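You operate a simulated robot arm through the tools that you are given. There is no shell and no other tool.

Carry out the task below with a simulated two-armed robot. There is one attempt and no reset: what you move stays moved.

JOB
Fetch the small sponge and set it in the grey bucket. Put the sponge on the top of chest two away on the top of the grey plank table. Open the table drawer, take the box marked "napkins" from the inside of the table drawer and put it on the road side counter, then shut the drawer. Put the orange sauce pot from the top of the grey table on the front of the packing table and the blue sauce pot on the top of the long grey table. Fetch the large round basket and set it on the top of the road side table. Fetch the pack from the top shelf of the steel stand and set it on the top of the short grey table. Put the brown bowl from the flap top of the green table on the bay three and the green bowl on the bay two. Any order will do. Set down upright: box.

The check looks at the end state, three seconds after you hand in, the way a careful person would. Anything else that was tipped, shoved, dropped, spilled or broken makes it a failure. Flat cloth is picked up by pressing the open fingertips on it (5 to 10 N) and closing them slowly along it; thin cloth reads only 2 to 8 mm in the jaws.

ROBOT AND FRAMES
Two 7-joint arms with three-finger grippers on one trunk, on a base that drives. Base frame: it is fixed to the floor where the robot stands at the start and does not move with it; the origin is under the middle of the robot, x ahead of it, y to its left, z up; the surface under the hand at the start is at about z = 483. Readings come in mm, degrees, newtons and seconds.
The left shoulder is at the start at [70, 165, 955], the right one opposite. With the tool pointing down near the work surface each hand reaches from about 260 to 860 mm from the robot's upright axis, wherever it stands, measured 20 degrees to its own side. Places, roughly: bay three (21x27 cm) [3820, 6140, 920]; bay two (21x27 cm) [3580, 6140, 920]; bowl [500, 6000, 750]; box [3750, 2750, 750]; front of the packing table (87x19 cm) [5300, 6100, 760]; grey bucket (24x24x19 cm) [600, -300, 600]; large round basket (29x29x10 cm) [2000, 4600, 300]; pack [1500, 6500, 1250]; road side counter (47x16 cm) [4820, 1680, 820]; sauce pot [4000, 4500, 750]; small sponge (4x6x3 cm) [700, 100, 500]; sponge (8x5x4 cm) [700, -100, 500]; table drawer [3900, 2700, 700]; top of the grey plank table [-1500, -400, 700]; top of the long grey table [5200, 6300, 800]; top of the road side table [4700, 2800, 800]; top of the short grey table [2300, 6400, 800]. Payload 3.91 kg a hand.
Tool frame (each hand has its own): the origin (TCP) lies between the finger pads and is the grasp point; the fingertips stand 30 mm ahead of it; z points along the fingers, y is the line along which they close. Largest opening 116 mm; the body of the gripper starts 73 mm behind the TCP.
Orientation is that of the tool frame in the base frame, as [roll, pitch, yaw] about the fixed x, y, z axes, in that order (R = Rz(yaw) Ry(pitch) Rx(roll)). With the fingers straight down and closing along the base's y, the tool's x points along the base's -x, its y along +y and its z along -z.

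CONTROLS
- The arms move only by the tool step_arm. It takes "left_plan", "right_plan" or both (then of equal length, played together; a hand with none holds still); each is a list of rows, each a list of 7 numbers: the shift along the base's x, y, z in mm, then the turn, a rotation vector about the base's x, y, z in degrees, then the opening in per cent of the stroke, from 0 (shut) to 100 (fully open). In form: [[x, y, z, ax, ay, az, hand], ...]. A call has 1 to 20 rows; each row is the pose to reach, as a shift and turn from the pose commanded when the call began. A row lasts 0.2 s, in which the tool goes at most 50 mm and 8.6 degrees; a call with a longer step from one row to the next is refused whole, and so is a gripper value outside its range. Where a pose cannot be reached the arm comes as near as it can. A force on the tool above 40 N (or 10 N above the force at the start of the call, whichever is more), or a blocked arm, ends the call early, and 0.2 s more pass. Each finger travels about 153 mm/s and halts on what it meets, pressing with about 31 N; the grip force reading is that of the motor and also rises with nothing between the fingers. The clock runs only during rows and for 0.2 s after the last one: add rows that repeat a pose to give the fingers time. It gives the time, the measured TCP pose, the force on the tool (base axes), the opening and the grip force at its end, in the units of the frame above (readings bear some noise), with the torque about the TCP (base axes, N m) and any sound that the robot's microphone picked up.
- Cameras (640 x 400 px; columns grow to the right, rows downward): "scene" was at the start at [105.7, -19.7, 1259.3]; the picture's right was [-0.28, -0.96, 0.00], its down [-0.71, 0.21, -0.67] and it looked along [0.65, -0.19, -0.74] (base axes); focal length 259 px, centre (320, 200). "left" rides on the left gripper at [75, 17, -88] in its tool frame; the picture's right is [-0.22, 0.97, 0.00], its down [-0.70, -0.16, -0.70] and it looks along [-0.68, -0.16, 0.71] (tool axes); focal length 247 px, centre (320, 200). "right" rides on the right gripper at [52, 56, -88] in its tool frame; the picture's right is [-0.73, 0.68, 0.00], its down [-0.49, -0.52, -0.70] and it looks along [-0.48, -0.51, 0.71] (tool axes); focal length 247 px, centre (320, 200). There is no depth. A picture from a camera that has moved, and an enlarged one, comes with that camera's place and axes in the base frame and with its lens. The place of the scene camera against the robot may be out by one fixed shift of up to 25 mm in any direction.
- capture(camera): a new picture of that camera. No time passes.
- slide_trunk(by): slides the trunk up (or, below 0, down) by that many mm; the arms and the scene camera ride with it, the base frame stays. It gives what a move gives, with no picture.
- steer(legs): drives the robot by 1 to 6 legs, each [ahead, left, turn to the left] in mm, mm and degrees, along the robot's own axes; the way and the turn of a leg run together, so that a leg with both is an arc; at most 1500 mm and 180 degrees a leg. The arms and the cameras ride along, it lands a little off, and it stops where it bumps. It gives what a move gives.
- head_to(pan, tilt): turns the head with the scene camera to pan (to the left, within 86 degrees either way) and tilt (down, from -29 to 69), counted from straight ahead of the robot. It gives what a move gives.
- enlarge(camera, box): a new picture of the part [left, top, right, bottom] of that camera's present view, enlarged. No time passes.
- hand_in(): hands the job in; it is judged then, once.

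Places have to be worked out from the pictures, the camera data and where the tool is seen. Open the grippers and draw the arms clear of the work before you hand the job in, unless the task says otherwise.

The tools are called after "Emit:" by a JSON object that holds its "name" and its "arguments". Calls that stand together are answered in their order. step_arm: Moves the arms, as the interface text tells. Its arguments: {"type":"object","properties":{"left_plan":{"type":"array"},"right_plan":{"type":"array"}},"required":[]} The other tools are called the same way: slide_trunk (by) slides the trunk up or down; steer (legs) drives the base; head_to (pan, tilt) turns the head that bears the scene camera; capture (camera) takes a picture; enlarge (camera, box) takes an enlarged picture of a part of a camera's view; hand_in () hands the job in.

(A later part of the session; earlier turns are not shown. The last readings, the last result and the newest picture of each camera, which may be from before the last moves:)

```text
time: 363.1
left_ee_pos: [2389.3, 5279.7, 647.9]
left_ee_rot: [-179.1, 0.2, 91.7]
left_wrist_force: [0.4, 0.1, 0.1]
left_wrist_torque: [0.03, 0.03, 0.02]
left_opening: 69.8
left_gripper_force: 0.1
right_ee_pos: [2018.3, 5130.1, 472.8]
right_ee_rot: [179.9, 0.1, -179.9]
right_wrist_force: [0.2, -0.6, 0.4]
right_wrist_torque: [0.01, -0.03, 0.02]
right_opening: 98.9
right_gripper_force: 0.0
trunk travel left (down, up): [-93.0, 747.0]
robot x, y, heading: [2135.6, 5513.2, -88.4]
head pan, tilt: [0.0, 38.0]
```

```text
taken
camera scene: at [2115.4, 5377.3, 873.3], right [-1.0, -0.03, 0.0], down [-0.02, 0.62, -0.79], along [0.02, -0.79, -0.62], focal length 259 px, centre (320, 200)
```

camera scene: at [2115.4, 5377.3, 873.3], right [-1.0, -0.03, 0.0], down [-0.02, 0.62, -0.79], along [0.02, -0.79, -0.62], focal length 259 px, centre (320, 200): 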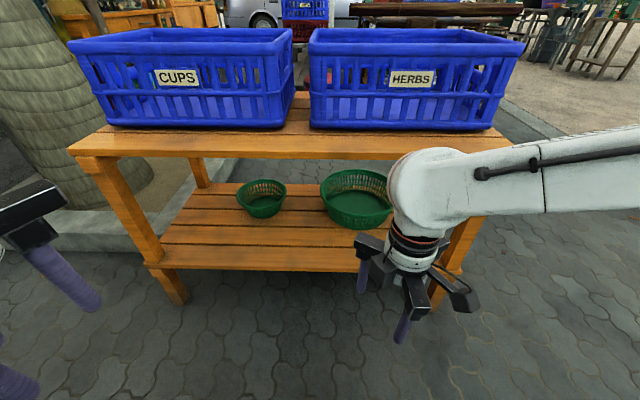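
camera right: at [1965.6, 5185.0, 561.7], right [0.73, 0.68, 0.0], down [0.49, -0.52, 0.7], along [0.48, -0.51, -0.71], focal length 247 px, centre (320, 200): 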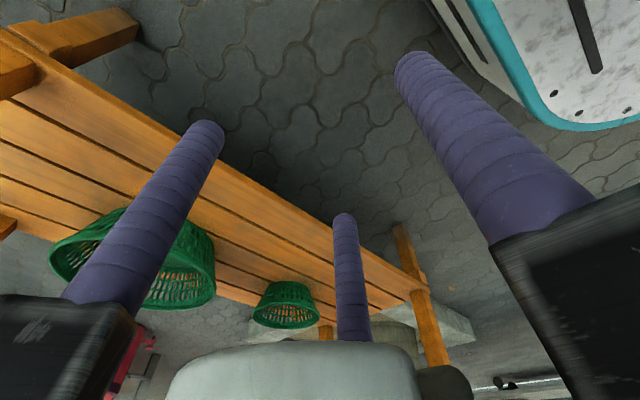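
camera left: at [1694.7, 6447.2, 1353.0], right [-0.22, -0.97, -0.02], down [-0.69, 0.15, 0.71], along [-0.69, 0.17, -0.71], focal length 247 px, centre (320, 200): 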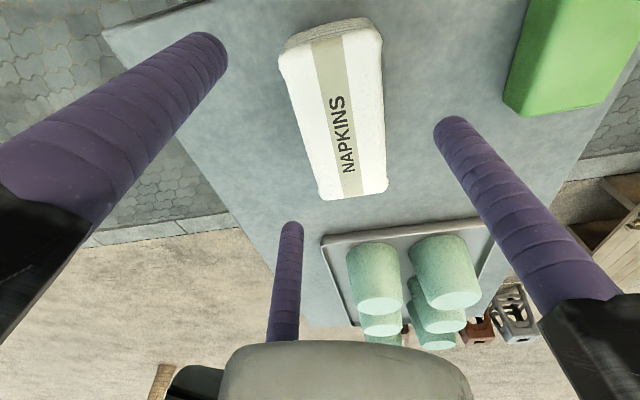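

Re-triangulated: lower shelf z≈259, top board about y≤4940 at z≈620–665, so a 50° tilt is safer. I tilt the right hand about x by -50° in front of the rack.

Emit:
{"name": "step_arm", "arguments": {"right_plan": [[1, -15, -5, -8.4, 0, 0, 85], [2, -30, -10, -16.8, 0, 0, 85], [3, -45, -15, -25.2, 0, 0, 85], [4, -60, -20, -33.6, 0, 0, 85], [4, -75, -25, -42, 0, 0, 85], [4, -90, -28, -50, 0, 0, 85], [4, -90, -28, -50, 0, 0, 85]]}}

Emit:
{"name": "capture", "arguments": {"camera": "right"}}

Emit:
{"name": "capture", "arguments": {"camera": "scene"}}

```text
time: 364.7
left_ee_pos: [2388.4, 5277.6, 647.9]
left_ee_rot: [-179.0, 0.1, 91.7]
left_wrist_force: [-0.6, -0.8, -0.1]
left_wrist_torque: [0.05, -0.01, -0.02]
left_opening: 69.6
left_gripper_force: 0.1
right_ee_pos: [2042.1, 5006.1, 452.4]
right_ee_rot: [-130.1, 0.1, -179.8]
right_wrist_force: [0.1, 0.1, 0.8]
right_wrist_torque: [0.02, 0.01, 0.02]
right_opening: 98.7
right_gripper_force: 0.1
right hand out of reach, approached as far as the arm can: row 4, 5, 6, 7
trunk travel left (down, up): [-93.0, 747.0]
robot x, y, heading: [2130.7, 5510.5, -88.4]
head pan, tilt: [0.0, 38.0]
```

```text
taken
camera right: at [1989.0, 5110.1, 466.1], right [0.73, 0.44, -0.52], down [0.48, 0.2, 0.85], along [0.48, -0.88, -0.07], focal length 247 px, centre (320, 200)
```

right: 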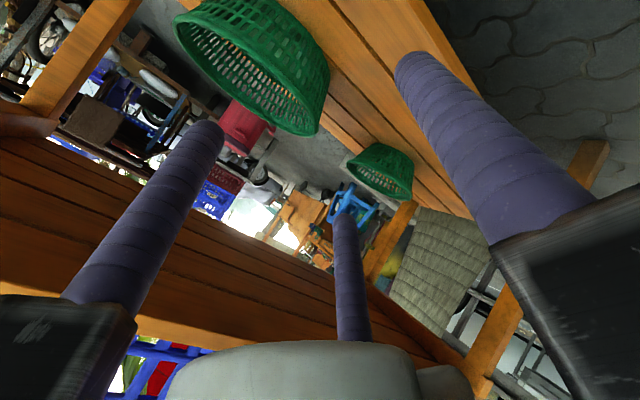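

```text
taken
camera scene: at [2115.4, 5377.2, 873.3], right [-1.0, -0.03, 0.0], down [-0.02, 0.62, -0.79], along [0.02, -0.79, -0.62], focal length 259 px, centre (320, 200)
```

scene: 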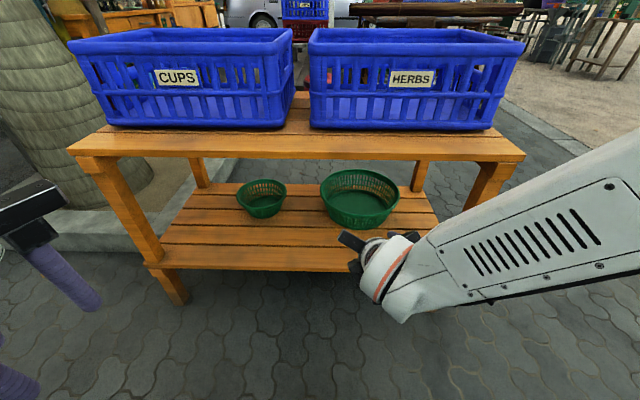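

The arm was a bit too close to hold that pose exactly, which should resolve further out. I advance to the pre-grasp point, about 100 mm short of the rim along the tilt.

Emit:
{"name": "step_arm", "arguments": {"right_plan": [[0, -40, -10, 0, 0, 0, 85], [0, -80, -20, 0, 0, 0, 85], [0, -115, -30, 0, 0, 0, 85], [0, -145, -36, 0, 0, 0, 85], [0, -172, -40, 0, 0, 0, 85], [0, -172, -40, 0, 0, 0, 85]]}}

Emit:
{"name": "capture", "arguments": {"camera": "right"}}

Emit:
{"name": "enlarge", "arguments": {"camera": "scene", "box": [180, 130, 460, 310]}}

```text
time: 366.1
left_ee_pos: [2389.7, 5278.5, 648.0]
left_ee_rot: [-179.0, 0.2, 91.7]
left_wrist_force: [-0.3, 0.0, 0.1]
left_wrist_torque: [0.0, 0.04, -0.03]
left_opening: 69.6
left_gripper_force: 0.0
right_ee_pos: [2041.4, 4833.7, 409.4]
right_ee_rot: [-130.1, 0.1, -179.8]
right_wrist_force: [1.4, 1.0, 0.1]
right_wrist_torque: [0.01, 0.0, 0.0]
right_opening: 98.9
right_gripper_force: 0.0
trunk travel left (down, up): [-93.0, 747.0]
robot x, y, heading: [2130.7, 5516.1, -88.4]
head pan, tilt: [0.0, 38.0]
```

```text
taken
camera right: at [1988.5, 4936.9, 423.2], right [0.73, 0.44, -0.52], down [0.48, 0.2, 0.85], along [0.48, -0.88, -0.07], focal length 247 px, centre (320, 200)
```

right: 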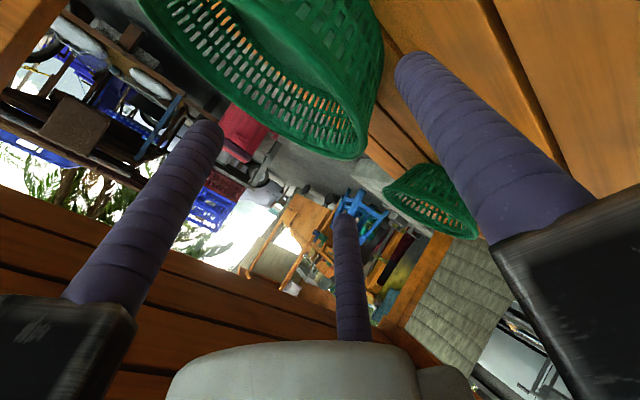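

```text
2.22 times, centred on (320, 220) of scene
camera zoom: at [2115.3, 5377.2, 873.3], right [-1.0, -0.03, 0.0], down [-0.02, 0.62, -0.79], along [0.02, -0.79, -0.62], focal length 576 px, centre (320, 156)
```

zoom: 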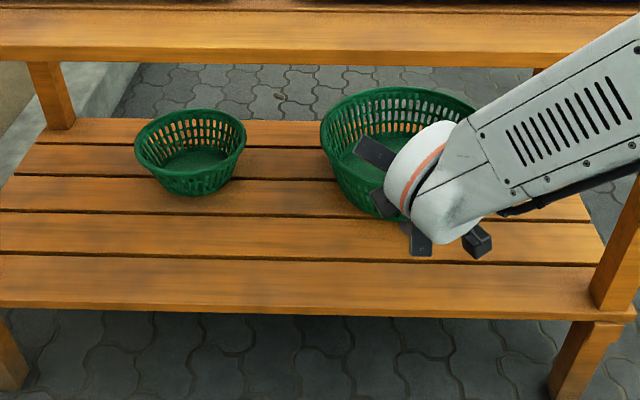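

The rim sits where predicted, near [2022, 4797, 350]. I shift the hand 17 mm left and 22 mm outward, then advance along the tilt so the fingers straddle the near rim.

Emit:
{"name": "step_arm", "arguments": {"right_plan": [[-9, 7, -8, 0, 0, 0, 80], [-17, 14, -17, 0, 0, 0, 78], [-17, -2, -30, 0, 0, 0, 78], [-17, -18, -44, 0, 0, 0, 78], [-17, -34, -57, 0, 0, 0, 78], [-17, -34, -57, 0, 0, 0, 78]]}}

Emit:
{"name": "capture", "arguments": {"camera": "right"}}

Emit:
{"name": "enlarge", "arguments": {"camera": "scene", "box": [280, 150, 460, 280]}}

```text
time: 367.5
left_ee_pos: [2389.2, 5279.0, 649.0]
left_ee_rot: [-179.0, 0.2, 91.7]
left_wrist_force: [-0.6, 0.4, 0.2]
left_wrist_torque: [0.02, 0.01, 0.0]
left_opening: 69.6
left_gripper_force: 0.2
right_ee_pos: [2023.1, 4799.7, 354.6]
right_ee_rot: [-130.0, 0.1, -179.8]
right_wrist_force: [-0.1, -1.0, -0.5]
right_wrist_torque: [0.04, 0.01, 0.0]
right_opening: 90.3
right_gripper_force: 0.0
trunk travel left (down, up): [-93.0, 747.0]
robot x, y, heading: [2134.8, 5510.2, -88.4]
head pan, tilt: [0.0, 38.0]
```

```text
taken
camera right: at [1970.7, 4904.2, 368.0], right [0.73, 0.44, -0.52], down [0.48, 0.2, 0.85], along [0.48, -0.88, -0.07], focal length 247 px, centre (320, 200)
```

right: 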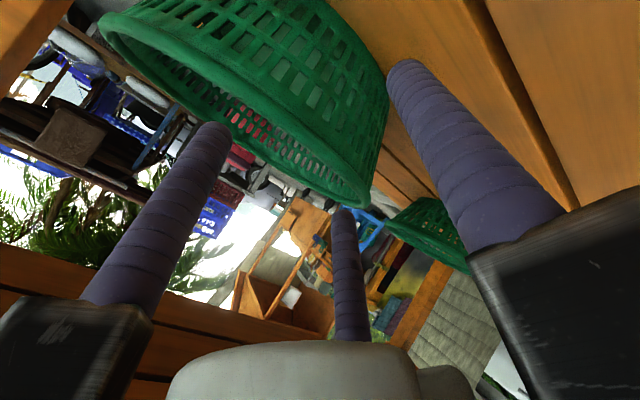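

```text
3.08 times, centred on (370, 215) of scene
camera zoom: at [2115.3, 5377.2, 873.3], right [-1.0, -0.03, 0.0], down [-0.02, 0.62, -0.79], along [0.02, -0.79, -0.62], focal length 798 px, centre (166, 154)
```

zoom: 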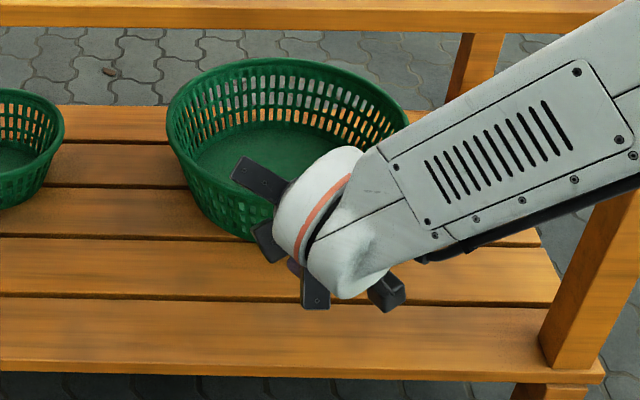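

The rim lies between the inner pair and the outer finger. I advance another 25 mm along the tilt and check again before closing.

Emit:
{"name": "step_arm", "arguments": {"right_plan": [[0, -7, -6, 0, 0, 0, 78], [0, -13, -11, 0, 0, 0, 78], [0, -19, -16, 0, 0, 0, 78], [0, -19, -16, 0, 0, 0, 78]]}}

Emit:
{"name": "capture", "arguments": {"camera": "right"}}

```text
time: 368.5
left_ee_pos: [2389.0, 5278.1, 648.2]
left_ee_rot: [-179.0, 0.2, 91.7]
left_wrist_force: [0.3, -0.4, 0.9]
left_wrist_torque: [-0.02, 0.0, -0.03]
left_opening: 69.5
left_gripper_force: 0.1
right_ee_pos: [2022.8, 4782.1, 338.7]
right_ee_rot: [-129.9, 0.1, -179.9]
right_wrist_force: [0.4, -0.3, -0.4]
right_wrist_torque: [0.02, 0.0, -0.02]
right_opening: 90.7
right_gripper_force: 0.1
trunk travel left (down, up): [-93.0, 747.0]
robot x, y, heading: [2135.1, 5508.3, -88.3]
head pan, tilt: [0.0, 38.0]
```

```text
taken
camera right: at [1970.2, 4885.4, 353.0], right [0.73, 0.44, -0.52], down [0.48, 0.2, 0.85], along [0.48, -0.88, -0.07], focal length 247 px, centre (320, 200)
```

right: 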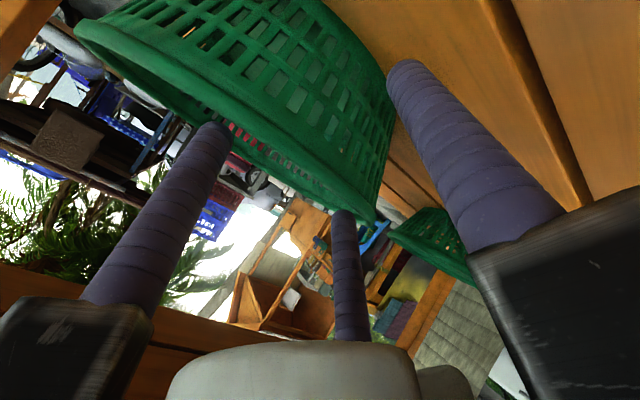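

The inner tips are only about 3 mm below the rim yet. I reduce the tilt by 6°, narrow the fingers to 65% and go 17 mm lower so they reach well inside.

Emit:
{"name": "step_arm", "arguments": {"right_plan": [[0, -3, -4, 2, 0, 0, 74], [0, -6, -9, 4, 0, 0, 69], [0, -9, -14, 6, 0, 0, 65], [0, -10, -17, 6, 0, 0, 65], [0, -10, -17, 6, 0, 0, 65]]}}

Emit:
{"name": "capture", "arguments": {"camera": "right"}}

Emit:
{"name": "enlarge", "arguments": {"camera": "scene", "box": [280, 150, 460, 280]}}

```text
time: 369.1
left_ee_pos: [2389.0, 5280.4, 648.6]
left_ee_rot: [-179.0, 0.4, 91.8]
left_wrist_force: [-0.4, -0.1, 0.2]
left_wrist_torque: [0.01, 0.01, 0.01]
left_opening: 69.7
left_gripper_force: 0.0
right_ee_pos: [2023.4, 4770.5, 341.4]
right_ee_rot: [-132.9, -0.1, -179.7]
right_wrist_force: [0.9, 2.5, 18.3]
right_wrist_torque: [-0.64, 0.77, 0.0]
right_opening: 78.4
right_gripper_force: 3.5
trunk travel left (down, up): [-93.0, 747.0]
robot x, y, heading: [2134.0, 5513.9, -88.6]
head pan, tilt: [0.0, 38.0]
stopped in row 3 (right hand): the force on the tool passed its limit at 44 N (the readings are from after the stop); the commanded pose is now the measured one
```

```text
taken
camera right: at [1969.8, 4873.3, 360.5], right [0.73, 0.47, -0.5], down [0.49, 0.16, 0.86], along [0.48, -0.87, -0.11], focal length 247 px, centre (320, 200)
```

right: 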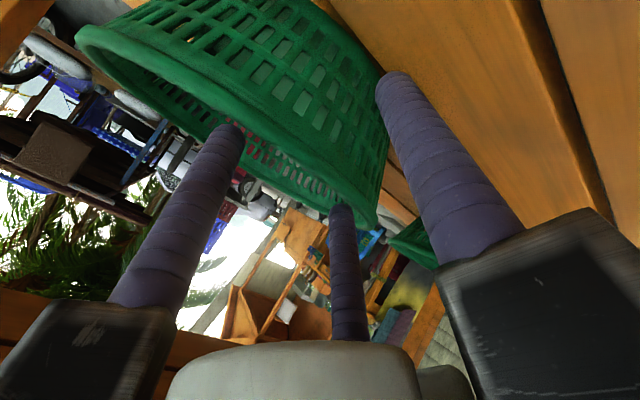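

```text
3.08 times, centred on (370, 215) of scene
camera zoom: at [2115.5, 5379.2, 873.6], right [-1.0, -0.03, 0.0], down [-0.02, 0.61, -0.79], along [0.02, -0.79, -0.61], focal length 798 px, centre (166, 154)
```

zoom: 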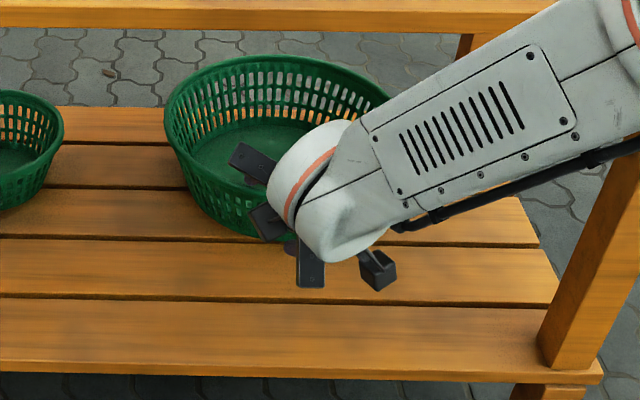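

A finger pressed on the rim: the near rim is really nearer y≈4750 at z≈340. I lift off, restore the tilt to 52° with wider fingers, and then go in over the rim and down inside.

Emit:
{"name": "step_arm", "arguments": {"right_plan": [[0, 3, 10, -2, 0, 0, 70], [0, 4, 18, -5, 0, 0, 80], [0, 4, 18, -5, 0, 0, 80]]}}

Emit:
{"name": "capture", "arguments": {"camera": "right"}}

```text
time: 369.9
left_ee_pos: [2388.8, 5277.8, 647.7]
left_ee_rot: [-179.0, 0.3, 91.7]
left_wrist_force: [-0.6, 0.3, -0.8]
left_wrist_torque: [-0.01, 0.0, 0.01]
left_opening: 69.6
left_gripper_force: 0.2
right_ee_pos: [2023.2, 4775.3, 353.2]
right_ee_rot: [-128.3, -0.1, -179.9]
right_wrist_force: [0.7, 0.3, -0.2]
right_wrist_torque: [0.0, -0.01, 0.01]
right_opening: 92.7
right_gripper_force: 0.0
trunk travel left (down, up): [-93.0, 747.0]
robot x, y, heading: [2127.7, 5508.4, -88.5]
head pan, tilt: [0.0, 38.0]
```

```text
taken
camera right: at [1969.7, 4879.3, 365.3], right [0.73, 0.43, -0.53], down [0.49, 0.22, 0.84], along [0.48, -0.88, -0.04], focal length 247 px, centre (320, 200)
```

right: 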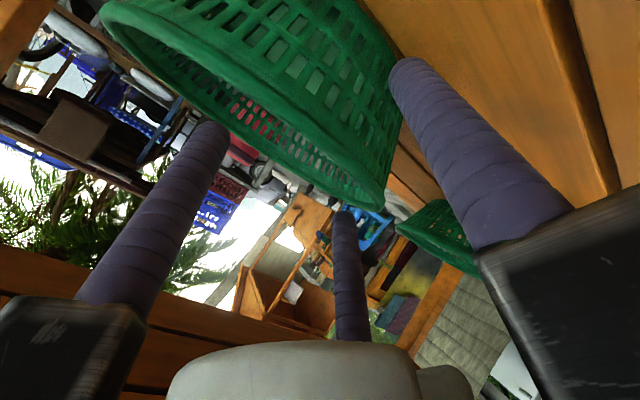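

Free again. I move in over the rim to y≈4745 at the same height and check.

Emit:
{"name": "step_arm", "arguments": {"right_plan": [[0, -10, 0, 0, 0, 0, 80], [0, -20, 0, 0, 0, 0, 80], [0, -30, -1, 0, 0, 0, 80], [0, -30, -1, 0, 0, 0, 80]]}}

Emit:
{"name": "capture", "arguments": {"camera": "right"}}

Emit:
{"name": "enlarge", "arguments": {"camera": "scene", "box": [280, 150, 460, 280]}}

```text
time: 370.9
left_ee_pos: [2389.4, 5278.0, 648.1]
left_ee_rot: [-179.0, 0.2, 91.7]
left_wrist_force: [0.1, 0.6, 0.2]
left_wrist_torque: [0.01, -0.01, 0.01]
left_opening: 69.9
left_gripper_force: 0.1
right_ee_pos: [2022.7, 4744.8, 351.2]
right_ee_rot: [-128.4, -0.1, -179.9]
right_wrist_force: [0.7, -0.4, 0.3]
right_wrist_torque: [0.02, -0.01, 0.0]
right_opening: 92.9
right_gripper_force: 0.0
trunk travel left (down, up): [-93.0, 747.0]
robot x, y, heading: [2135.2, 5511.2, -88.5]
head pan, tilt: [0.0, 38.0]
```

```text
taken
camera right: at [1969.4, 4849.0, 363.3], right [0.73, 0.43, -0.53], down [0.49, 0.22, 0.84], along [0.48, -0.88, -0.04], focal length 247 px, centre (320, 200)
```

right: 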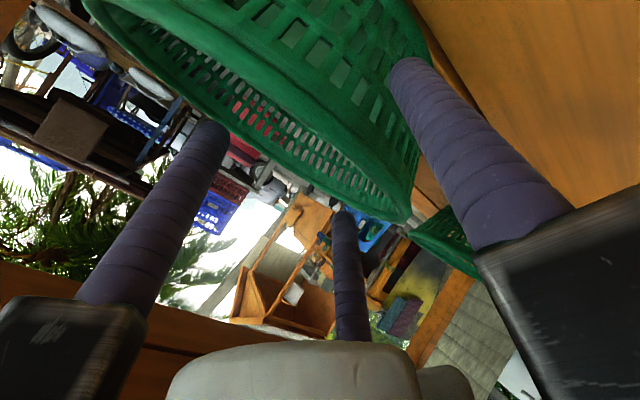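

```text
3.08 times, centred on (370, 215) of scene
camera zoom: at [2115.2, 5377.4, 873.3], right [-1.0, -0.03, 0.0], down [-0.02, 0.62, -0.79], along [0.02, -0.79, -0.62], focal length 798 px, centre (166, 154)
```

zoom: 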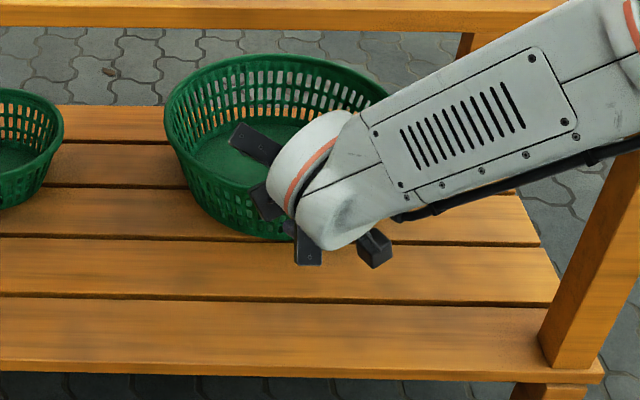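

The inner pair is now over the inside of the rim. I go down and in to TCP [2022, 4730, 326] in small steps.

Emit:
{"name": "step_arm", "arguments": {"right_plan": [[0, -4, -7, 0, 0, 0, 80], [0, -8, -14, 0, 0, 0, 80], [0, -12, -20, 0, 0, 0, 80], [0, -15, -25, 0, 0, 0, 80], [0, -15, -25, 0, 0, 0, 80]]}}

Emit:
{"name": "capture", "arguments": {"camera": "right"}}

```text
time: 372.1
left_ee_pos: [2388.6, 5277.7, 647.6]
left_ee_rot: [-179.0, 0.1, 91.7]
left_wrist_force: [-0.2, -0.6, -0.6]
left_wrist_torque: [0.02, -0.02, 0.01]
left_opening: 69.5
left_gripper_force: 0.0
right_ee_pos: [2022.5, 4730.9, 326.7]
right_ee_rot: [-128.4, 0.0, -179.8]
right_wrist_force: [0.5, -0.4, -0.3]
right_wrist_torque: [0.0, 0.02, -0.02]
right_opening: 92.7
right_gripper_force: 0.1
trunk travel left (down, up): [-93.0, 747.0]
robot x, y, heading: [2135.3, 5513.3, -88.3]
head pan, tilt: [0.0, 38.0]
```

```text
taken
camera right: at [1969.7, 4835.1, 338.3], right [0.73, 0.43, -0.54], down [0.49, 0.22, 0.84], along [0.48, -0.88, -0.04], focal length 247 px, centre (320, 200)
```

right: 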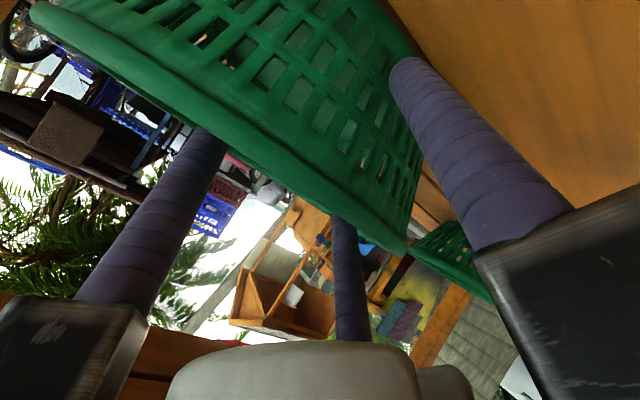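

Both inner fingers now disappear behind the near wall and the third is outside: the rim is straddled with no contact. I close slowly.

Emit:
{"name": "step_arm", "arguments": {"right_plan": [[0, 0, 0, 0, 0, 0, 68], [0, 0, 0, 0, 0, 0, 56], [0, 0, 0, 0, 0, 0, 45], [0, 0, 0, 0, 0, 0, 35], [0, 0, 0, 0, 0, 0, 26], [0, 0, 0, 0, 0, 0, 18], [0, 0, 0, 0, 0, 0, 10], [0, 0, 0, 0, 0, 0, 2], [0, 0, 0, 0, 0, 0, 0], [0, 0, 0, 0, 0, 0, 0]]}}

Emit:
{"name": "capture", "arguments": {"camera": "right"}}

Emit:
{"name": "enlarge", "arguments": {"camera": "scene", "box": [280, 150, 460, 280]}}

```text
time: 374.3
left_ee_pos: [2390.4, 5278.3, 647.6]
left_ee_rot: [-178.9, 0.2, 91.7]
left_wrist_force: [0.1, -0.1, 0.5]
left_wrist_torque: [0.0, 0.0, 0.0]
left_opening: 70.0
left_gripper_force: 0.2
right_ee_pos: [2022.5, 4730.8, 326.3]
right_ee_rot: [-128.4, -0.1, -180.0]
right_wrist_force: [0.3, 0.1, -1.9]
right_wrist_torque: [0.13, 0.06, 0.02]
right_opening: 10.3
right_gripper_force: 30.7
trunk travel left (down, up): [-93.0, 747.0]
robot x, y, heading: [2130.4, 5514.5, -88.6]
head pan, tilt: [0.0, 38.0]
```

```text
taken
camera right: at [1969.6, 4835.3, 338.1], right [0.73, 0.43, -0.53], down [0.49, 0.22, 0.84], along [0.48, -0.88, -0.04], focal length 247 px, centre (320, 200)
```

right: 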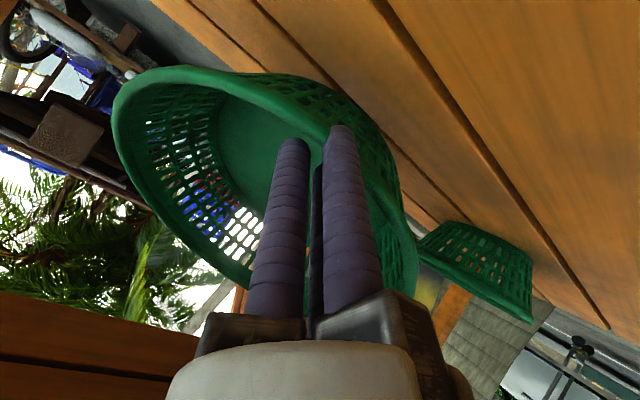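

```text
3.08 times, centred on (370, 215) of scene
camera zoom: at [2115.2, 5377.3, 873.3], right [-1.0, -0.03, 0.0], down [-0.02, 0.62, -0.79], along [0.02, -0.79, -0.62], focal length 798 px, centre (166, 154)
```

zoom: 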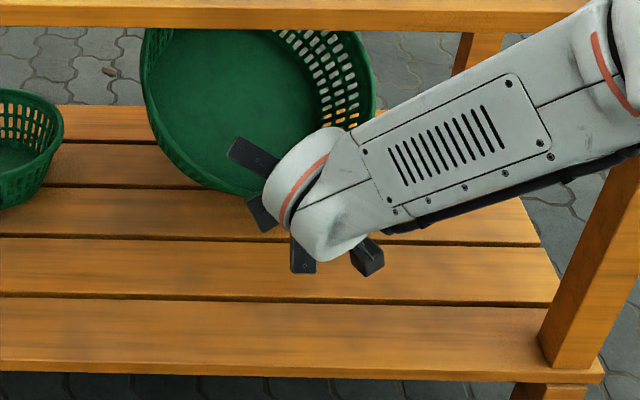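

The basket is firmly gripped (10 mm) and has tipped with its far side up to line up with the fingers, and it weighs little. I lift 15 mm and begin pulling it out.

Emit:
{"name": "step_arm", "arguments": {"right_plan": [[0, 3, 6, 0, 0, 0, 0], [0, 6, 13, 0, 0, 0, 0], [0, 10, 18, 0, 0, 0, 0], [0, 30, 20, 0, 0, 0, 0], [0, 60, 20, 0, 0, 0, 0], [0, 90, 20, 0, 0, 0, 0], [0, 120, 20, 0, 0, 0, 0], [0, 120, 20, 0, 0, 0, 0]]}}

Emit:
{"name": "capture", "arguments": {"camera": "scene"}}

Emit:
{"name": "capture", "arguments": {"camera": "right"}}

```text
time: 376.1
left_ee_pos: [2389.7, 5278.7, 647.9]
left_ee_rot: [-179.0, 0.3, 91.7]
left_wrist_force: [-0.5, 0.6, 0.9]
left_wrist_torque: [0.02, -0.04, -0.03]
left_opening: 69.7
left_gripper_force: 0.1
right_ee_pos: [2022.8, 4852.0, 347.9]
right_ee_rot: [-128.4, -0.2, -179.9]
right_wrist_force: [-0.5, -0.2, -1.0]
right_wrist_torque: [0.12, 0.03, -0.01]
right_opening: 10.3
right_gripper_force: 30.4
trunk travel left (down, up): [-93.0, 747.0]
robot x, y, heading: [2130.6, 5510.2, -88.5]
head pan, tilt: [0.0, 38.0]
```

```text
taken
camera scene: at [2115.2, 5377.4, 873.3], right [-1.0, -0.03, 0.0], down [-0.02, 0.62, -0.79], along [0.02, -0.79, -0.62], focal length 259 px, centre (320, 200)
```

scene: 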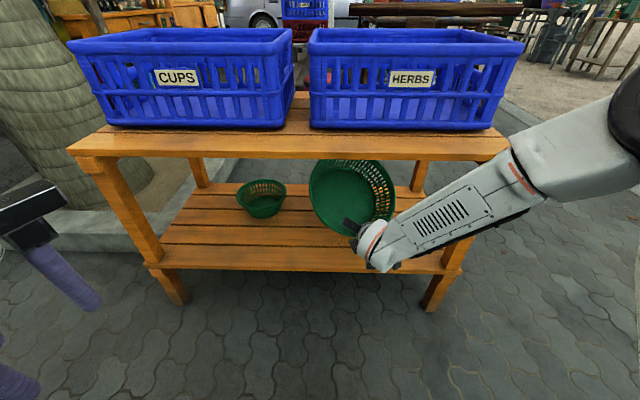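

```text
taken
camera right: at [1970.3, 4955.7, 358.9], right [0.73, 0.42, -0.53], down [0.49, 0.22, 0.84], along [0.48, -0.88, -0.04], focal length 247 px, centre (320, 200)
```

right: 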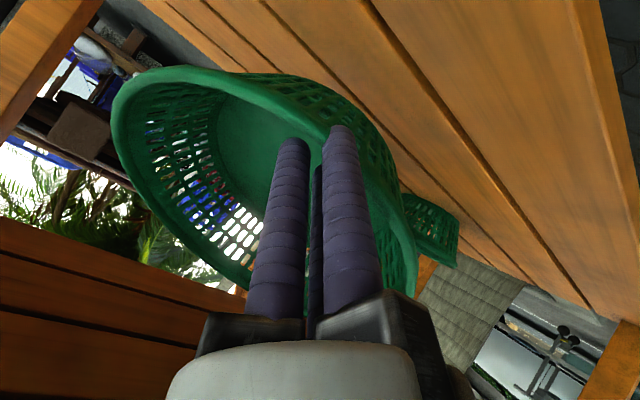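

The basket slides out cleanly under the board. I pull 100 mm more with the arm, back the robot 170 mm, and see how far out it is.

Emit:
{"name": "step_arm", "arguments": {"right_plan": [[0, 30, 0, 0, 0, 0, 0], [0, 60, 0, 0, 0, 0, 0], [0, 90, 0, 0, 0, 0, 0], [0, 110, 0, 0, 0, 0, 0], [0, 110, 0, 0, 0, 0, 0]]}}

Emit:
{"name": "steer", "arguments": {"legs": [[-170, 0, 0]]}}

Emit:
{"name": "capture", "arguments": {"camera": "scene"}}

```text
time: 377.3
left_ee_pos: [2388.8, 5278.5, 647.0]
left_ee_rot: [-179.1, 0.2, 91.7]
left_wrist_force: [0.8, -0.5, -0.2]
left_wrist_torque: [0.0, -0.02, -0.02]
left_opening: 69.8
left_gripper_force: 0.0
right_ee_pos: [2021.9, 4959.5, 346.7]
right_ee_rot: [-128.4, -0.1, -179.9]
right_wrist_force: [-0.7, -0.2, -0.9]
right_wrist_torque: [0.16, 0.02, -0.02]
right_opening: 10.2
right_gripper_force: 30.8
trunk travel left (down, up): [-93.0, 747.0]
robot x, y, heading: [2137.5, 5506.6, -88.7]
head pan, tilt: [0.0, 38.0]
```

```text
time: 378.8
left_ee_pos: [2384.3, 5448.1, 648.3]
left_ee_rot: [-179.0, 0.1, 91.8]
left_wrist_force: [0.0, 0.5, -0.1]
left_wrist_torque: [-0.02, -0.01, 0.02]
left_opening: 69.6
left_gripper_force: 0.0
right_ee_pos: [2017.4, 5129.1, 346.6]
right_ee_rot: [-128.4, -0.2, -179.8]
right_wrist_force: [-0.7, 0.7, -1.1]
right_wrist_torque: [0.16, 0.01, -0.01]
right_opening: 10.6
right_gripper_force: 30.5
trunk travel left (down, up): [-93.0, 747.0]
robot x, y, heading: [2126.7, 5681.8, -88.8]
head pan, tilt: [0.0, 38.0]
```

```text
taken
camera scene: at [2110.7, 5546.0, 873.3], right [-1.0, -0.03, 0.0], down [-0.02, 0.62, -0.79], along [0.02, -0.79, -0.62], focal length 259 px, centre (320, 200)
```

scene: 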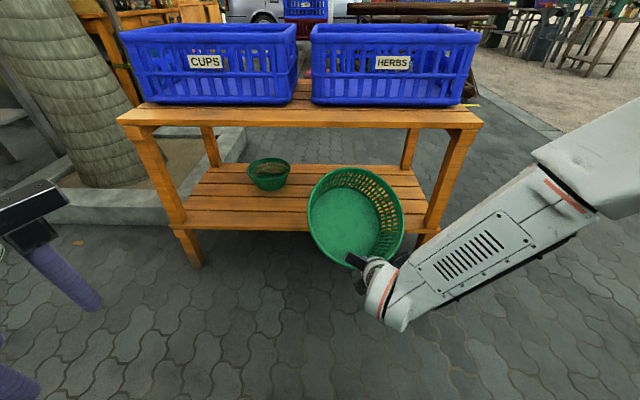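

Nearly out. I pull 40 mm more with the arm and back another 60 mm, so the basket clears the rack before I raise it.

Emit:
{"name": "step_arm", "arguments": {"right_plan": [[0, 20, 0, 0, 0, 0, 0], [0, 40, 0, 0, 0, 0, 0], [0, 40, 0, 0, 0, 0, 0]]}}

Emit:
{"name": "steer", "arguments": {"legs": [[-60, 0, 0]]}}

Emit:
{"name": "capture", "arguments": {"camera": "scene"}}

Emit:
{"name": "capture", "arguments": {"camera": "right"}}

```text
time: 379.6
left_ee_pos: [2384.5, 5447.2, 648.0]
left_ee_rot: [-178.9, 0.2, 91.8]
left_wrist_force: [-0.2, -0.6, 0.3]
left_wrist_torque: [0.01, 0.0, 0.01]
left_opening: 69.6
left_gripper_force: 0.1
right_ee_pos: [2017.4, 5167.6, 346.3]
right_ee_rot: [-128.5, -0.2, -179.9]
right_wrist_force: [0.5, 0.6, -0.6]
right_wrist_torque: [0.14, 0.06, 0.02]
right_opening: 10.5
right_gripper_force: 30.7
trunk travel left (down, up): [-93.0, 747.0]
robot x, y, heading: [2127.0, 5679.0, -88.6]
head pan, tilt: [0.0, 38.0]
```

```text
time: 380.6
left_ee_pos: [2383.4, 5506.1, 647.4]
left_ee_rot: [-179.0, 0.2, 91.7]
left_wrist_force: [0.4, -0.7, -0.2]
left_wrist_torque: [-0.05, 0.01, -0.03]
left_opening: 69.7
left_gripper_force: 0.0
right_ee_pos: [2016.4, 5228.1, 346.5]
right_ee_rot: [-128.5, -0.1, -179.9]
right_wrist_force: [0.1, 0.0, -0.5]
right_wrist_torque: [0.14, 0.08, -0.01]
right_opening: 10.6
right_gripper_force: 31.3
trunk travel left (down, up): [-93.0, 747.0]
robot x, y, heading: [2125.4, 5741.1, -88.6]
head pan, tilt: [0.0, 38.0]
```

```text
taken
camera scene: at [2109.1, 5605.7, 873.3], right [-1.0, -0.03, 0.0], down [-0.02, 0.62, -0.79], along [0.02, -0.79, -0.62], focal length 259 px, centre (320, 200)
```

scene: 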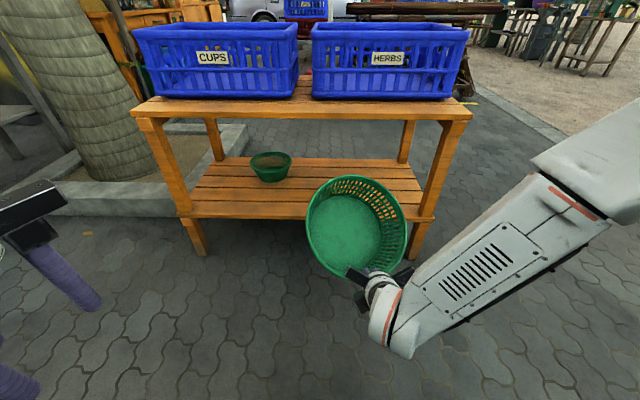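

```text
taken
camera right: at [1963.6, 5331.2, 357.4], right [0.73, 0.43, -0.53], down [0.49, 0.22, 0.84], along [0.48, -0.88, -0.04], focal length 247 px, centre (320, 200)
```

right: 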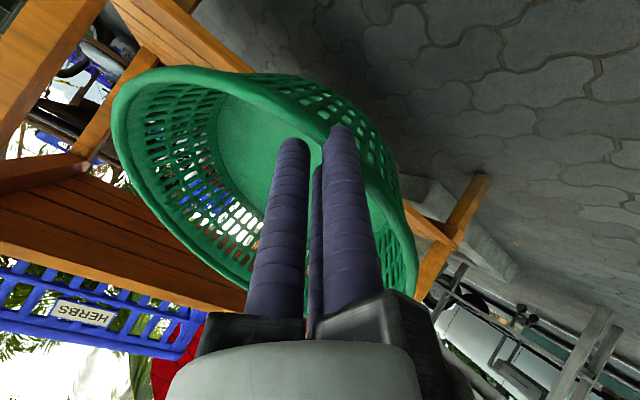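

The basket is clear of the rack. I raise the trunk 600 mm so it rides above the crates, then turn left to face +x.

Emit:
{"name": "slide_trunk", "arguments": {"by": 600}}

Emit:
{"name": "steer", "arguments": {"legs": [[120, 0, 0], [0, 0, 88.6]]}}

Emit:
{"name": "head_to", "arguments": {"pan": 0, "tilt": 25}}

Emit:
{"name": "capture", "arguments": {"camera": "scene"}}

```text
refused: 600 is not a number from -400 to 400
```

```text
time: 384.1
left_ee_pos: [2479.1, 5661.3, 642.8]
left_ee_rot: [-179.0, -1.3, 141.8]
left_wrist_force: [-0.1, 0.3, -0.1]
left_wrist_torque: [0.02, 0.01, 0.03]
left_opening: 69.4
left_gripper_force: 0.0
right_ee_pos: [2452.3, 5202.9, 344.4]
right_ee_rot: [-128.8, -0.2, -129.9]
right_wrist_force: [-0.7, -0.2, -2.0]
right_wrist_torque: [0.07, 0.13, 0.01]
right_opening: 10.3
right_gripper_force: 31.4
trunk travel left (down, up): [-93.0, 747.0]
robot x, y, heading: [2133.8, 5621.9, -38.4]
head pan, tilt: [0.0, 38.0]
stopped in leg 2: the robot was blocked; the commanded pose is now the measured one
```

```text
time: 384.9
left_ee_pos: [2478.9, 5662.3, 641.8]
left_ee_rot: [-179.1, -1.4, 141.9]
left_wrist_force: [-0.4, -0.2, 0.0]
left_wrist_torque: [0.01, 0.0, 0.0]
left_opening: 69.8
left_gripper_force: 0.1
right_ee_pos: [2454.1, 5202.5, 341.3]
right_ee_rot: [-128.9, -0.2, -129.9]
right_wrist_force: [0.0, -0.3, -1.3]
right_wrist_torque: [0.07, 0.14, -0.02]
right_opening: 10.5
right_gripper_force: 31.1
trunk travel left (down, up): [-93.0, 747.0]
robot x, y, heading: [2129.1, 5617.9, -38.3]
head pan, tilt: [0.0, 25.0]
```

```text
taken
camera scene: at [2225.7, 5528.5, 892.4], right [-0.62, -0.78, 0.0], down [-0.34, 0.27, -0.9], along [0.71, -0.56, -0.43], focal length 259 px, centre (320, 200)
```

scene: 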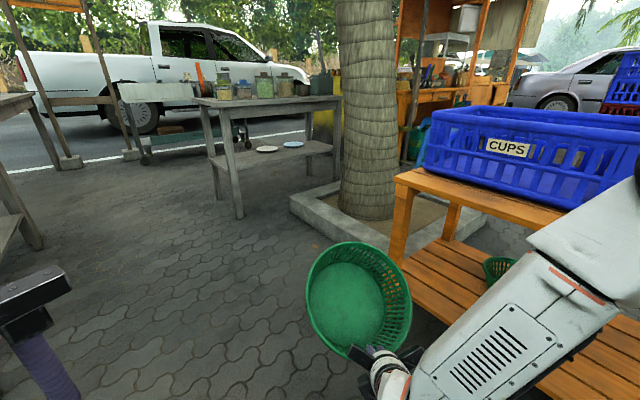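

The trunk call was refused (limit 400) but the drive ran anyway and got blocked at heading -38°. I stop and look right to see what is touching.

Emit:
{"name": "head_to", "arguments": {"pan": -50, "tilt": 40}}

Emit:
{"name": "capture", "arguments": {"camera": "scene"}}

Emit:
{"name": "capture", "arguments": {"camera": "right"}}

Emit:
{"name": "capture", "arguments": {"camera": "left"}}

```text
time: 386.0
left_ee_pos: [2479.0, 5661.3, 641.7]
left_ee_rot: [-179.0, -1.3, 141.8]
left_wrist_force: [0.1, 1.3, 0.1]
left_wrist_torque: [-0.01, -0.01, 0.03]
left_opening: 69.7
left_gripper_force: 0.0
right_ee_pos: [2453.9, 5201.2, 341.9]
right_ee_rot: [-128.9, -0.2, -129.9]
right_wrist_force: [-0.6, -0.1, -1.5]
right_wrist_torque: [0.07, 0.13, -0.04]
right_opening: 10.2
right_gripper_force: 31.2
trunk travel left (down, up): [-93.0, 747.0]
robot x, y, heading: [2134.1, 5616.5, -38.2]
head pan, tilt: [-50.0, 40.0]
```

```text
taken
camera scene: at [2155.5, 5501.0, 869.4], right [-1.0, -0.03, 0.01], down [-0.02, 0.65, -0.76], along [0.02, -0.76, -0.65], focal length 259 px, centre (320, 200)
```

scene: 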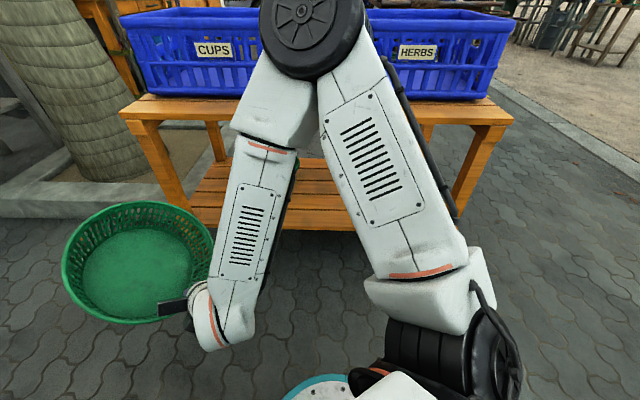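

```text
taken
camera right: at [2339.8, 5230.0, 354.1], right [0.14, 0.83, -0.53], down [0.15, 0.51, 0.85], along [0.98, -0.2, -0.05], focal length 247 px, centre (320, 200)
```

right: 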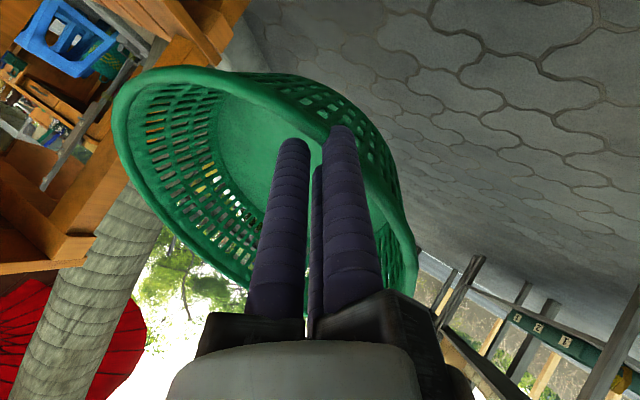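

```text
taken
camera left: at [2433.5, 5719.9, 732.5], right [0.78, 0.63, -0.02], down [0.47, -0.56, 0.69], along [0.42, -0.54, -0.73], focal length 247 px, centre (320, 200)
```

left: 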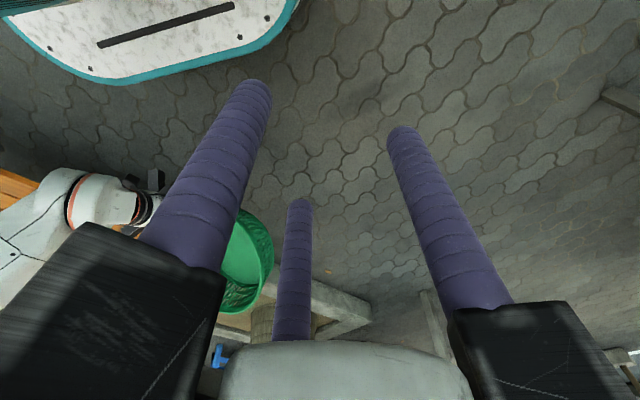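

The right elbow is up against the crates. I back away from the rack (toward +y) along the robot's axes, then raise the trunk in two steps.

Emit:
{"name": "steer", "arguments": {"legs": [[-65, 80, 0]]}}

Emit:
{"name": "capture", "arguments": {"camera": "scene"}}

```text
time: 386.8
left_ee_pos: [2476.1, 5661.7, 644.0]
left_ee_rot: [-178.8, -1.2, 141.5]
left_wrist_force: [-0.1, -0.4, 0.3]
left_wrist_torque: [-0.01, 0.0, 0.01]
left_opening: 69.3
left_gripper_force: 0.1
right_ee_pos: [2448.8, 5202.0, 344.8]
right_ee_rot: [-128.7, -0.1, -130.3]
right_wrist_force: [-0.5, 0.4, -0.9]
right_wrist_torque: [0.06, 0.16, -0.02]
right_opening: 10.3
right_gripper_force: 31.6
trunk travel left (down, up): [-93.0, 747.0]
robot x, y, heading: [2128.8, 5618.0, -38.8]
head pan, tilt: [-50.0, 40.0]
stopped in leg 1: the robot was blocked; the commanded pose is now the measured one
```

```text
taken
camera scene: at [2150.9, 5503.2, 871.1], right [-1.0, -0.02, 0.0], down [-0.01, 0.64, -0.77], along [0.01, -0.77, -0.64], focal length 259 px, centre (320, 200)
```

scene: 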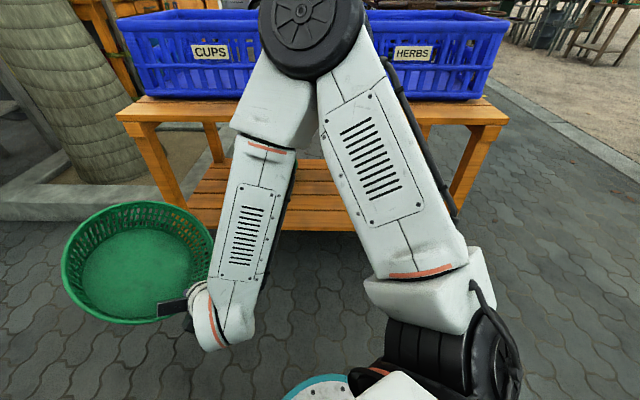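

Moving back is what's blocked: the base's rear corner must be against the short grey table. The elbow is still about 90 mm from the crates, so I ease 40 mm forward instead, then raise the trunk.

Emit:
{"name": "steer", "arguments": {"legs": [[25, -31, 0]]}}

Emit:
{"name": "head_to", "arguments": {"pan": 86, "tilt": 35}}

Emit:
{"name": "capture", "arguments": {"camera": "scene"}}

```text
time: 387.6
left_ee_pos: [2476.6, 5623.4, 643.8]
left_ee_rot: [-179.0, -1.1, 141.6]
left_wrist_force: [-0.5, 0.4, -0.2]
left_wrist_torque: [-0.01, 0.01, -0.01]
left_opening: 69.5
left_gripper_force: 0.1
right_ee_pos: [2451.5, 5163.5, 345.7]
right_ee_rot: [-128.5, 0.0, -130.1]
right_wrist_force: [-0.2, 0.1, -1.1]
right_wrist_torque: [0.09, 0.17, -0.02]
right_opening: 10.5
right_gripper_force: 31.2
trunk travel left (down, up): [-93.0, 747.0]
robot x, y, heading: [2129.7, 5581.3, -38.6]
head pan, tilt: [-50.0, 40.0]
```

```text
time: 389.8
left_ee_pos: [2476.3, 5624.3, 643.5]
left_ee_rot: [-179.0, -1.1, 141.6]
left_wrist_force: [0.5, 0.4, -0.3]
left_wrist_torque: [-0.01, 0.0, -0.01]
left_opening: 69.7
left_gripper_force: 0.0
right_ee_pos: [2450.9, 5164.5, 345.0]
right_ee_rot: [-128.6, 0.0, -130.1]
right_wrist_force: [-0.7, -0.5, -1.1]
right_wrist_torque: [0.04, 0.14, -0.04]
right_opening: 10.7
right_gripper_force: 31.1
trunk travel left (down, up): [-93.0, 747.0]
robot x, y, heading: [2128.3, 5581.0, -38.7]
head pan, tilt: [85.9, 35.0]
```

```text
taken
camera scene: at [2208.4, 5615.0, 877.8], right [0.73, -0.68, 0.0], down [-0.39, -0.42, -0.82], along [0.56, 0.6, -0.57], focal length 259 px, centre (320, 200)
```

scene: 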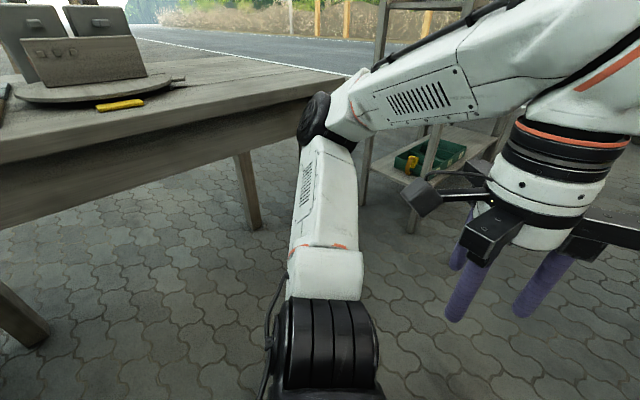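

The left elbow had touched the short table's edge; now it is clear. Before raising the trunk I swing the right hand a little away from the rack, then raise 400 mm.

Emit:
{"name": "step_arm", "arguments": {"right_plan": [[20, 17, 0, 0, 0, 0, 0], [40, 34, 0, 0, 0, 0, 0], [60, 50, 0, 0, 0, 0, 0], [60, 50, 0, 0, 0, 0, 0]]}}

Emit:
{"name": "slide_trunk", "arguments": {"by": 400}}

Emit:
{"name": "head_to", "arguments": {"pan": -40, "tilt": 40}}

Emit:
{"name": "capture", "arguments": {"camera": "scene"}}

```text
time: 390.8
left_ee_pos: [2477.0, 5624.3, 643.4]
left_ee_rot: [-178.7, -1.1, 141.6]
left_wrist_force: [0.2, -0.1, 0.4]
left_wrist_torque: [0.03, 0.04, 0.02]
left_opening: 69.8
left_gripper_force: 0.1
right_ee_pos: [2511.2, 5214.2, 345.7]
right_ee_rot: [-128.6, -0.1, -130.1]
right_wrist_force: [0.6, -0.2, -1.5]
right_wrist_torque: [0.05, 0.13, 0.01]
right_opening: 10.4
right_gripper_force: 31.1
trunk travel left (down, up): [-93.0, 747.0]
robot x, y, heading: [2129.7, 5581.4, -38.7]
head pan, tilt: [85.9, 35.0]
```

```text
time: 394.6
left_ee_pos: [2476.9, 5625.1, 1043.3]
left_ee_rot: [-178.8, -1.2, 141.6]
left_wrist_force: [0.2, 0.0, -0.7]
left_wrist_torque: [-0.01, 0.01, -0.02]
left_opening: 69.7
left_gripper_force: 0.0
right_ee_pos: [2509.6, 5214.6, 745.3]
right_ee_rot: [-128.5, -0.2, -130.1]
right_wrist_force: [-0.3, -0.6, -0.6]
right_wrist_torque: [0.08, 0.14, -0.01]
right_opening: 10.6
right_gripper_force: 31.0
trunk travel left (down, up): [-493.0, 347.0]
robot x, y, heading: [2130.5, 5582.1, -38.6]
head pan, tilt: [85.9, 35.0]
```

```text
time: 396.7
left_ee_pos: [2477.3, 5623.7, 1043.8]
left_ee_rot: [-178.9, -1.1, 141.6]
left_wrist_force: [-0.9, 0.5, -0.2]
left_wrist_torque: [-0.03, 0.01, -0.02]
left_opening: 69.6
left_gripper_force: 0.1
right_ee_pos: [2509.6, 5213.0, 745.6]
right_ee_rot: [-128.6, 0.0, -130.0]
right_wrist_force: [0.8, 0.3, -0.8]
right_wrist_torque: [0.06, 0.16, -0.03]
right_opening: 10.6
right_gripper_force: 31.2
trunk travel left (down, up): [-493.0, 347.0]
robot x, y, heading: [2128.3, 5580.0, -38.7]
head pan, tilt: [-40.0, 40.0]
```

```text
taken
camera scene: at [2165.5, 5466.9, 1270.3], right [-0.98, -0.2, 0.0], down [-0.13, 0.63, -0.77], along [0.15, -0.75, -0.64], focal length 259 px, centre (320, 200)
```

scene: 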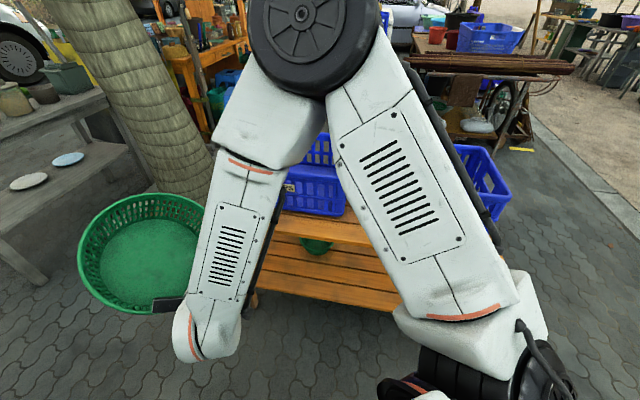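

Trunk is back at normal height with the basket held. I turn left to face +x and drive east along y≈5430 to about x=4700.

Emit:
{"name": "steer", "arguments": {"legs": [[0, 0, 38.6], [0, -145, 0], [1300, 0, 0]]}}

Emit:
{"name": "head_to", "arguments": {"pan": 0, "tilt": 20}}

Emit:
{"name": "capture", "arguments": {"camera": "scene"}}

```text
time: 406.0
left_ee_pos: [3678.9, 5672.9, 1043.7]
left_ee_rot: [-178.9, -1.1, 180.0]
left_wrist_force: [0.2, 0.4, 0.3]
left_wrist_torque: [0.0, 0.01, -0.02]
left_opening: 69.4
left_gripper_force: 0.1
right_ee_pos: [3959.2, 5373.3, 745.6]
right_ee_rot: [-128.6, -0.2, -91.8]
right_wrist_force: [-0.4, 0.0, -1.0]
right_wrist_torque: [-0.04, 0.15, 0.02]
right_opening: 10.5
right_gripper_force: 31.4
trunk travel left (down, up): [-493.0, 347.0]
robot x, y, heading: [3431.1, 5420.7, -0.4]
head pan, tilt: [-40.0, 40.0]
```

```text
time: 407.1
left_ee_pos: [3677.7, 5672.6, 1044.6]
left_ee_rot: [-179.0, -1.0, -180.0]
left_wrist_force: [-0.2, 0.1, 0.4]
left_wrist_torque: [-0.04, 0.02, -0.01]
left_opening: 69.5
left_gripper_force: 0.1
right_ee_pos: [3958.6, 5373.5, 746.6]
right_ee_rot: [-128.6, 0.0, -91.8]
right_wrist_force: [-0.8, 0.0, -1.8]
right_wrist_torque: [-0.01, 0.18, -0.02]
right_opening: 10.6
right_gripper_force: 31.0
trunk travel left (down, up): [-493.0, 347.0]
robot x, y, heading: [3436.7, 5421.7, -0.4]
head pan, tilt: [0.0, 20.0]
```

```text
taken
camera scene: at [3557.9, 5424.7, 1301.6], right [-0.01, -1.0, 0.0], down [-0.34, 0.0, -0.94], along [0.94, -0.01, -0.34], focal length 259 px, centre (320, 200)
```

scene: 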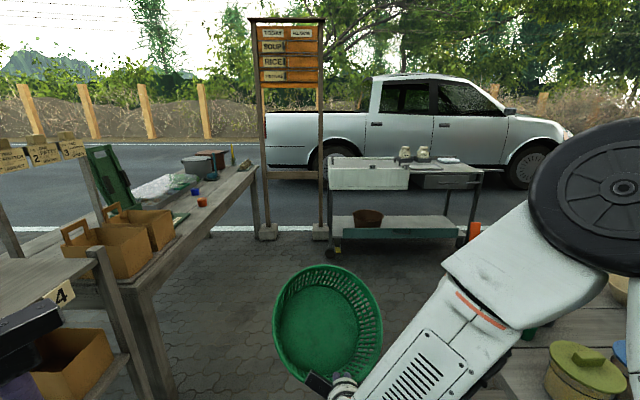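

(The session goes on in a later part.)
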